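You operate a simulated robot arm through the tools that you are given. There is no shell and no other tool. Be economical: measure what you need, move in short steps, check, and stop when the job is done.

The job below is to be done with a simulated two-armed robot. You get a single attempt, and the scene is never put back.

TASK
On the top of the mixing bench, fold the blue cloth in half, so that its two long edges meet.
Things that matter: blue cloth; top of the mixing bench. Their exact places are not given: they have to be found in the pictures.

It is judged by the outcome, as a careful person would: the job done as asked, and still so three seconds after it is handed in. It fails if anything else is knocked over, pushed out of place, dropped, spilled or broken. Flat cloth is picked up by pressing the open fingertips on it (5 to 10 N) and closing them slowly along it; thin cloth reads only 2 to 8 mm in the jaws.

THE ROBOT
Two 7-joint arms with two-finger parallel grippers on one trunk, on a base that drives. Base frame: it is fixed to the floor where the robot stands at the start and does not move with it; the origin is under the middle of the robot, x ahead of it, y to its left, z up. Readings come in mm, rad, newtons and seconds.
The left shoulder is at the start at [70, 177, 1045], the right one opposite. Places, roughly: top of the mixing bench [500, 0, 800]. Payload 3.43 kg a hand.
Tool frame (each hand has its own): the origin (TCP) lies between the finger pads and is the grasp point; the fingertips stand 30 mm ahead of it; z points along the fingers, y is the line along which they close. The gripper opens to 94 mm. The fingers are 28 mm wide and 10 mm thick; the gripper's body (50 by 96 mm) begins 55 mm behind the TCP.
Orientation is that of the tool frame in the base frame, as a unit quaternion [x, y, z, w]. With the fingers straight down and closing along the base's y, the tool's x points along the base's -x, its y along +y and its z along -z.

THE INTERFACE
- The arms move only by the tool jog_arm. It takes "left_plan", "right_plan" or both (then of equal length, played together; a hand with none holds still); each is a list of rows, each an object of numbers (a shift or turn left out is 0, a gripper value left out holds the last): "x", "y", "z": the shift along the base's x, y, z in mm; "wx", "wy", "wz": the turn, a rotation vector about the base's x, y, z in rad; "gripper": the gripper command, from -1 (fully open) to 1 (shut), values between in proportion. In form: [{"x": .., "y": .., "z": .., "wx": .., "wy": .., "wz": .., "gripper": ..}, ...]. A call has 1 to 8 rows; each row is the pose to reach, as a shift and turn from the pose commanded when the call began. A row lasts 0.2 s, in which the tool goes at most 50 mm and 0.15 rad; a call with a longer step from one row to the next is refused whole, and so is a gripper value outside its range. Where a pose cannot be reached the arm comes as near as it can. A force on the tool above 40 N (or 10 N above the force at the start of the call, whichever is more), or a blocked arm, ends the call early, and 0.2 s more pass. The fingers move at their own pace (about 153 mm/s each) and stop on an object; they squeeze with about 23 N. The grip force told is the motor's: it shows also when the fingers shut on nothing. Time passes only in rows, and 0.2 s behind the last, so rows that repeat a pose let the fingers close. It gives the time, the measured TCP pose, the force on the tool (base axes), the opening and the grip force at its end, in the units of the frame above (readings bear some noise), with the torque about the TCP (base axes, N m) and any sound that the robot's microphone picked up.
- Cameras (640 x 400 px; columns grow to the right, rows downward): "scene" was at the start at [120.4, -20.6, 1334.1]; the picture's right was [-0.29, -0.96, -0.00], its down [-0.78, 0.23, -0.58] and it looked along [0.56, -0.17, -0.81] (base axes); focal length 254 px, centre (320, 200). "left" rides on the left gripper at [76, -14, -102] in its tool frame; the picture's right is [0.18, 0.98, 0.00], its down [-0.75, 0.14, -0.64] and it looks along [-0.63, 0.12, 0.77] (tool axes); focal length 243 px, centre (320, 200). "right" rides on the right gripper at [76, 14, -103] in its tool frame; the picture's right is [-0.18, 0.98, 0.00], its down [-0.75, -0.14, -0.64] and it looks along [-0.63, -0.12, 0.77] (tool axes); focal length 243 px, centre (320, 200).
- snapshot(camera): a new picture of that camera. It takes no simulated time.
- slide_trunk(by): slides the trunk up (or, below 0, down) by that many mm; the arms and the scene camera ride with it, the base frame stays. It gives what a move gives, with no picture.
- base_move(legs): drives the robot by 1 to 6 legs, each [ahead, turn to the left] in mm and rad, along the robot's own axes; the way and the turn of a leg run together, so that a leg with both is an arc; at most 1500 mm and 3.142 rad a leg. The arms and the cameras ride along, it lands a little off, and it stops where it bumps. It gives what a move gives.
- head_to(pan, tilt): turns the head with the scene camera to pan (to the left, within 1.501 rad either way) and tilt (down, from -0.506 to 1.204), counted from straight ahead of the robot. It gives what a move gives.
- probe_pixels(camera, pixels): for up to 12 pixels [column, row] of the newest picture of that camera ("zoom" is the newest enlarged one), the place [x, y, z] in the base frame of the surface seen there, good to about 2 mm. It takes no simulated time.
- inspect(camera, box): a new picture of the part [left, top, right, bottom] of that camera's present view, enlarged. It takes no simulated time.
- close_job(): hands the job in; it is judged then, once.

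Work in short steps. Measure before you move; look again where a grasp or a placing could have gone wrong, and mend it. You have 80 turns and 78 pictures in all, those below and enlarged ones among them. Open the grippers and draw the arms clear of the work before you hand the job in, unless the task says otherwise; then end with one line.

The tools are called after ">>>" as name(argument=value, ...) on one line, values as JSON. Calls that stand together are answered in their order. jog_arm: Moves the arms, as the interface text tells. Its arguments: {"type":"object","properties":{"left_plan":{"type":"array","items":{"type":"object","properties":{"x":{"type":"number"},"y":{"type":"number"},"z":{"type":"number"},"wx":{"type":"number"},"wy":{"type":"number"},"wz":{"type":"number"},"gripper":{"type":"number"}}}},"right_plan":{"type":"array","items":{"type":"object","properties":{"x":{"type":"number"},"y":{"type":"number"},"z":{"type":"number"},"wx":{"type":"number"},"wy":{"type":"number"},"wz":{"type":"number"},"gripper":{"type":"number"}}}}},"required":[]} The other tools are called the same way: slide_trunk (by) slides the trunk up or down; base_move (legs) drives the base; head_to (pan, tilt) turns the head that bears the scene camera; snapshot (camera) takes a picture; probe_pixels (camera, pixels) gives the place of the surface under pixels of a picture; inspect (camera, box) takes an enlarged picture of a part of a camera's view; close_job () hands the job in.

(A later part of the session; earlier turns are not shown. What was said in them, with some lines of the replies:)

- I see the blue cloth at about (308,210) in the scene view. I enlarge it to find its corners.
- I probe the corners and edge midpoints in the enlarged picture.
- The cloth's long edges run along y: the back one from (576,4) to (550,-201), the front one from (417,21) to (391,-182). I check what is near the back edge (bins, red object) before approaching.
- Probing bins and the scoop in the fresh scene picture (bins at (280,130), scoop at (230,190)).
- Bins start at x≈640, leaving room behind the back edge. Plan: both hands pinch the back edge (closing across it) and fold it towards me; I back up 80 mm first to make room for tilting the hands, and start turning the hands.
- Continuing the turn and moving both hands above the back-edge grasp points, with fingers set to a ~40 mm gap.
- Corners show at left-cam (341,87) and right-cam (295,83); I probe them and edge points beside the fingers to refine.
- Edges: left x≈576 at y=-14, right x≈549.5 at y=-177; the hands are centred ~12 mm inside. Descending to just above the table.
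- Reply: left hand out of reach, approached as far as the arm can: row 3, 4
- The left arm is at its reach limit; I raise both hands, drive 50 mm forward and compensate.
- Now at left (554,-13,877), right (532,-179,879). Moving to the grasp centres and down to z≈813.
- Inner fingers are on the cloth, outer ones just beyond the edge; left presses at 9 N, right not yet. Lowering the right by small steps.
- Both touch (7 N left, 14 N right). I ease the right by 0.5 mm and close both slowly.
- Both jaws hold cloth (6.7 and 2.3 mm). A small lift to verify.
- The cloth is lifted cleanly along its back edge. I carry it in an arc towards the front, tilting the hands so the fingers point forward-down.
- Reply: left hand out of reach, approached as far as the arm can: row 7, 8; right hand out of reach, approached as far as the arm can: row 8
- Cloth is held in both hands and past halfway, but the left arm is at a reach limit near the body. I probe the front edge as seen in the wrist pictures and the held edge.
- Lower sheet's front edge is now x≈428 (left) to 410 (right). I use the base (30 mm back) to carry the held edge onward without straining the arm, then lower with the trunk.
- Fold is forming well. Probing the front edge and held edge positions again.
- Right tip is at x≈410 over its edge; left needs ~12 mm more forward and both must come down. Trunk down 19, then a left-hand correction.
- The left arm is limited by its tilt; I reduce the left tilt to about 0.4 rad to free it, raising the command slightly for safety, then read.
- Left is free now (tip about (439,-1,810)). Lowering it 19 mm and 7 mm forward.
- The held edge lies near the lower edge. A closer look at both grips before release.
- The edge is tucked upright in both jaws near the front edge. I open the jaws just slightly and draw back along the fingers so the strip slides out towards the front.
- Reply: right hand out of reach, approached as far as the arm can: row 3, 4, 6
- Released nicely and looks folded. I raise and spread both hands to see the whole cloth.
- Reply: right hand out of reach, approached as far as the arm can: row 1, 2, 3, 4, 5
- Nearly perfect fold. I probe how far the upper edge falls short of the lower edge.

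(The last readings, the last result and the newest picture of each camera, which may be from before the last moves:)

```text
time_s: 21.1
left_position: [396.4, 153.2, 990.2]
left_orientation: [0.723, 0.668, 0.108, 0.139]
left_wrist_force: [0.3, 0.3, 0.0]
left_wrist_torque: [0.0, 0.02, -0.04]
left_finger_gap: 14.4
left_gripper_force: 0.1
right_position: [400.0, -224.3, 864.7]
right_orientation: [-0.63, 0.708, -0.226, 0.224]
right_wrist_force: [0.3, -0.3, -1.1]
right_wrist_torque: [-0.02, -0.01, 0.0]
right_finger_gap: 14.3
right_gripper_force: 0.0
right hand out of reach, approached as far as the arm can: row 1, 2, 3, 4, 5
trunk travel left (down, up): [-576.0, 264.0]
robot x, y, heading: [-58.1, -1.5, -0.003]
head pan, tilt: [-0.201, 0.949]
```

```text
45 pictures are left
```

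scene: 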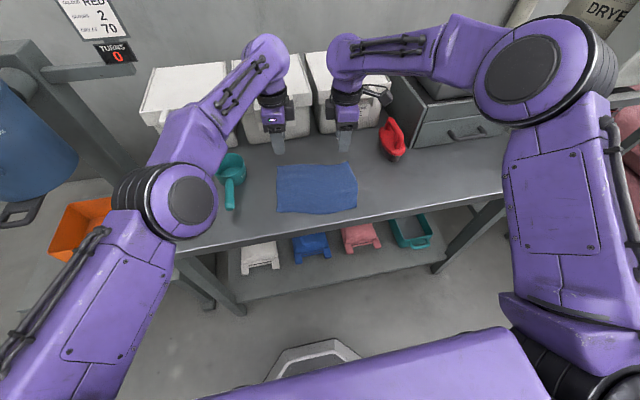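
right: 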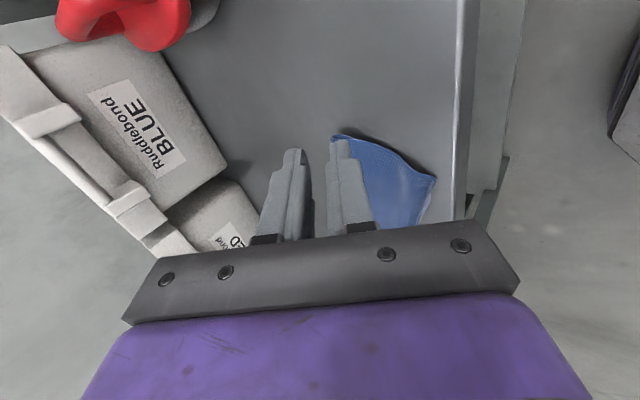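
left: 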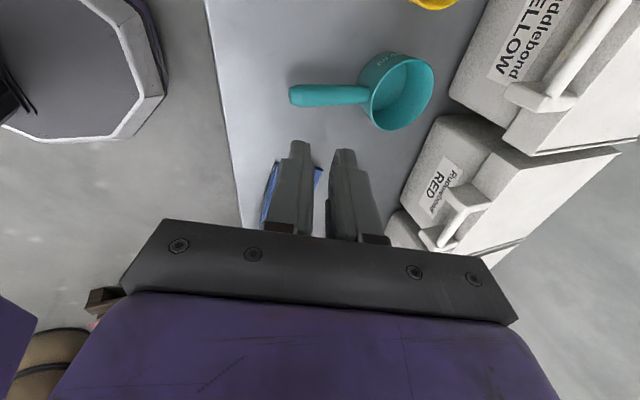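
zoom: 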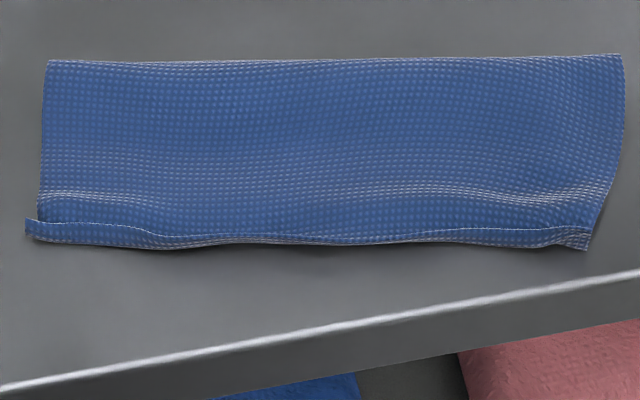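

A narrow lip shows along the front at left. I bring the left wrist camera close for a better look, keeping it well above the scoop.

>>> jog_arm(left_plan=[{"x": 10, "y": -35}, {"x": 20, "y": -70, "gripper": 1}, {"x": 30, "y": -105, "z": -30}, {"x": 40, "y": -130, "z": -70}, {"x": 40, "y": -130, "z": -105}])

>>> snapshot(camera="left")

>>> inspect(camera="left", box=[190, 60, 390, 220])

```text
time_s: 22.3
left_position: [438.8, 18.0, 883.2]
left_orientation: [0.723, 0.668, 0.108, 0.139]
left_wrist_force: [-0.2, 0.0, 0.0]
left_wrist_torque: [0.0, 0.0, 0.01]
left_finger_gap: 0.1
left_gripper_force: 23.3
right_position: [401.3, -224.3, 864.5]
right_orientation: [-0.63, 0.709, -0.226, 0.223]
right_wrist_force: [0.9, 0.5, -0.3]
right_wrist_torque: [0.0, -0.02, 0.0]
right_finger_gap: 13.9
right_gripper_force: 0.1
trunk travel left (down, up): [-576.0, 264.0]
robot x, y, heading: [-57.2, 2.7, -0.003]
head pan, tilt: [-0.201, 0.949]
```

```text
44 pictures are left
```

left: 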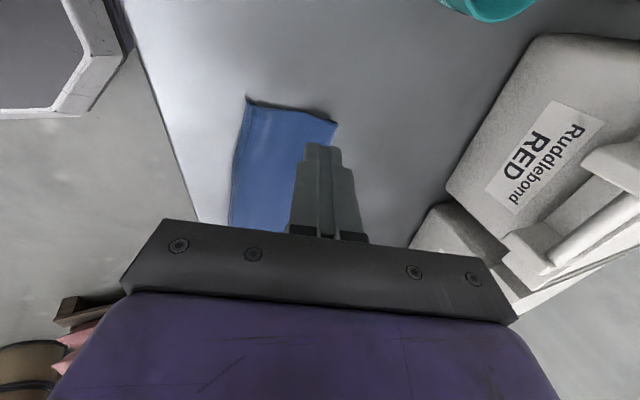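

```text
2.50 times, centred on (290, 140) of left
```

zoom: 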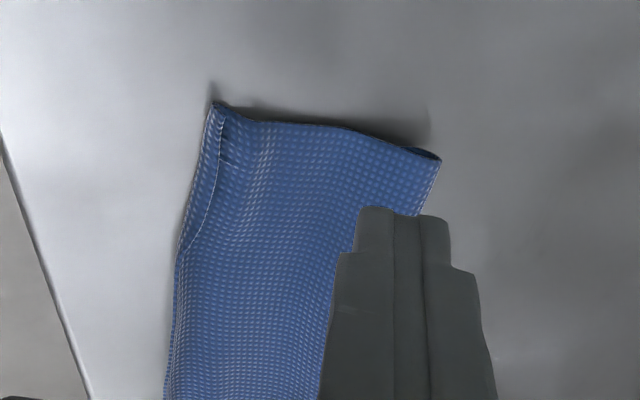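

The left end has only a ~5 mm lip. Checking the right end with the right camera.

>>> inspect(camera="right", box=[310, 110, 470, 240])

>>> probe_pixels(camera="left", pixels=[[247, 101], [252, 108], [242, 130], [236, 150], [246, 135], [232, 200], [335, 123], [285, 130], [265, 160]])

```text
3.08 times, centred on (390, 175) of right
```

zoom: 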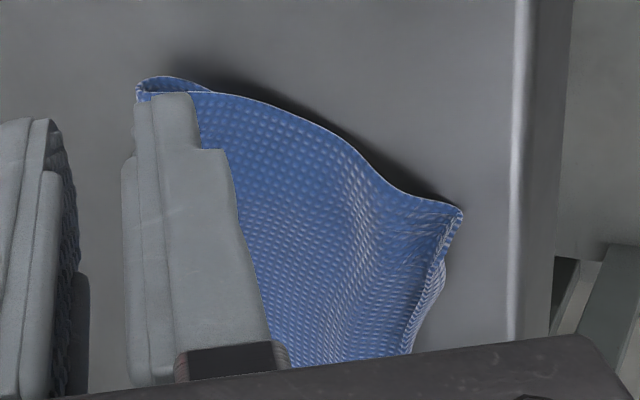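

```text
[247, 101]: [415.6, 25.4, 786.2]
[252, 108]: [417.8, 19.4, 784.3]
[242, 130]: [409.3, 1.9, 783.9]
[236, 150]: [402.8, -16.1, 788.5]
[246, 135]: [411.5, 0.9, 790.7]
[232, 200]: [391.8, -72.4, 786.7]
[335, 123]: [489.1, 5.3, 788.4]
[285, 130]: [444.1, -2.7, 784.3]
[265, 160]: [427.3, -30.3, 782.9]
```

Edges meet within a few millimetres at both ends and the cloth is flat. I raise both hands clear and open the grippers.

>>> jog_arm(left_plan=[{"z": 40}, {"z": 80, "y": 20}, {"z": 100, "y": 60}, {"z": 110, "y": 100}, {"z": 110, "y": 130, "gripper": -1}, {"z": 110, "y": 130, "gripper": -1}], right_plan=[{"z": 20, "y": -10}, {"z": 40, "y": -20, "wx": 0.013, "wy": 0.1}, {"z": 70, "y": -30, "wx": 0.025, "wy": 0.2}, {"z": 100, "y": -40, "wx": 0.038, "wy": 0.3}, {"z": 120, "y": -40, "wx": 0.05, "wy": 0.4, "gripper": -1}, {"z": 120, "y": -40, "wx": 0.06, "wy": 0.5, "gripper": -1}])

>>> snapshot(camera="scene")

```text
time_s: 23.7
left_position: [437.0, 152.2, 995.7]
left_orientation: [0.724, 0.668, 0.108, 0.139]
left_wrist_force: [0.1, 0.1, 0.2]
left_wrist_torque: [0.01, 0.01, 0.03]
left_finger_gap: 93.8
left_gripper_force: 0.0
right_position: [418.2, -266.5, 986.9]
right_orientation: [-0.659, 0.747, -0.049, 0.078]
right_wrist_force: [-5.2, 1.0, 0.0]
right_wrist_torque: [-0.07, -0.28, -0.06]
right_finger_gap: 94.2
right_gripper_force: 0.1
right hand out of reach, approached as far as the arm can: row 1, 2, 3, 4, 5, 6
trunk travel left (down, up): [-576.0, 264.0]
robot x, y, heading: [-56.4, -0.3, -0.003]
head pan, tilt: [-0.201, 0.949]
```

```text
41 pictures are left
```

scene: 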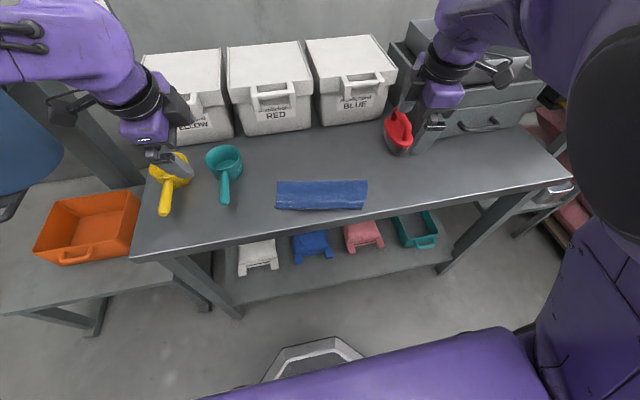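

The cloth is folded and everything else stands in place. The right wrist reads 5 N, so I hold a moment and look again.

>>> jog_arm(right_plan=[{}, {}])

>>> inspect(camera="scene", box=[340, 20, 600, 200])

>>> snapshot(camera="right")

```text
time_s: 24.3
left_position: [437.6, 148.8, 995.8]
left_orientation: [0.724, 0.668, 0.108, 0.138]
left_wrist_force: [-0.4, -0.4, -0.4]
left_wrist_torque: [0.0, 0.02, 0.04]
left_finger_gap: 94.1
left_gripper_force: 0.0
right_position: [412.5, -269.3, 981.7]
right_orientation: [-0.656, 0.751, -0.036, 0.067]
right_wrist_force: [-0.2, 0.6, 0.1]
right_wrist_torque: [-0.01, 0.03, -0.02]
right_finger_gap: 94.1
right_gripper_force: 0.0
trunk travel left (down, up): [-576.0, 264.0]
robot x, y, heading: [-55.9, -2.2, -0.002]
head pan, tilt: [-0.201, 0.949]
```

```text
2.22 times, centred on (470, 110) of scene
```

zoom: 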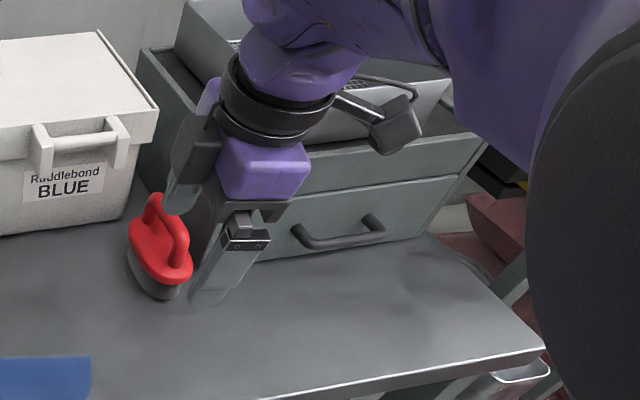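

```text
39 pictures are left
```

right: 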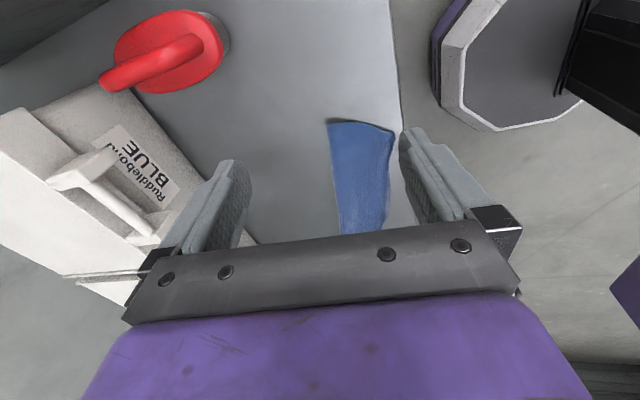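

The force was only from the motion: it is now zero, the brush hasn't moved and both arms are clear. Handing in.

>>> close_job()

```text
The job is handed in.
```

The blue cloth is folded in half on the mixing bench: its long edges meet to within a few millimetres for most of their length, about 10 mm at the right corner. Nothing else was moved, and both arms are clear with the grippers open.
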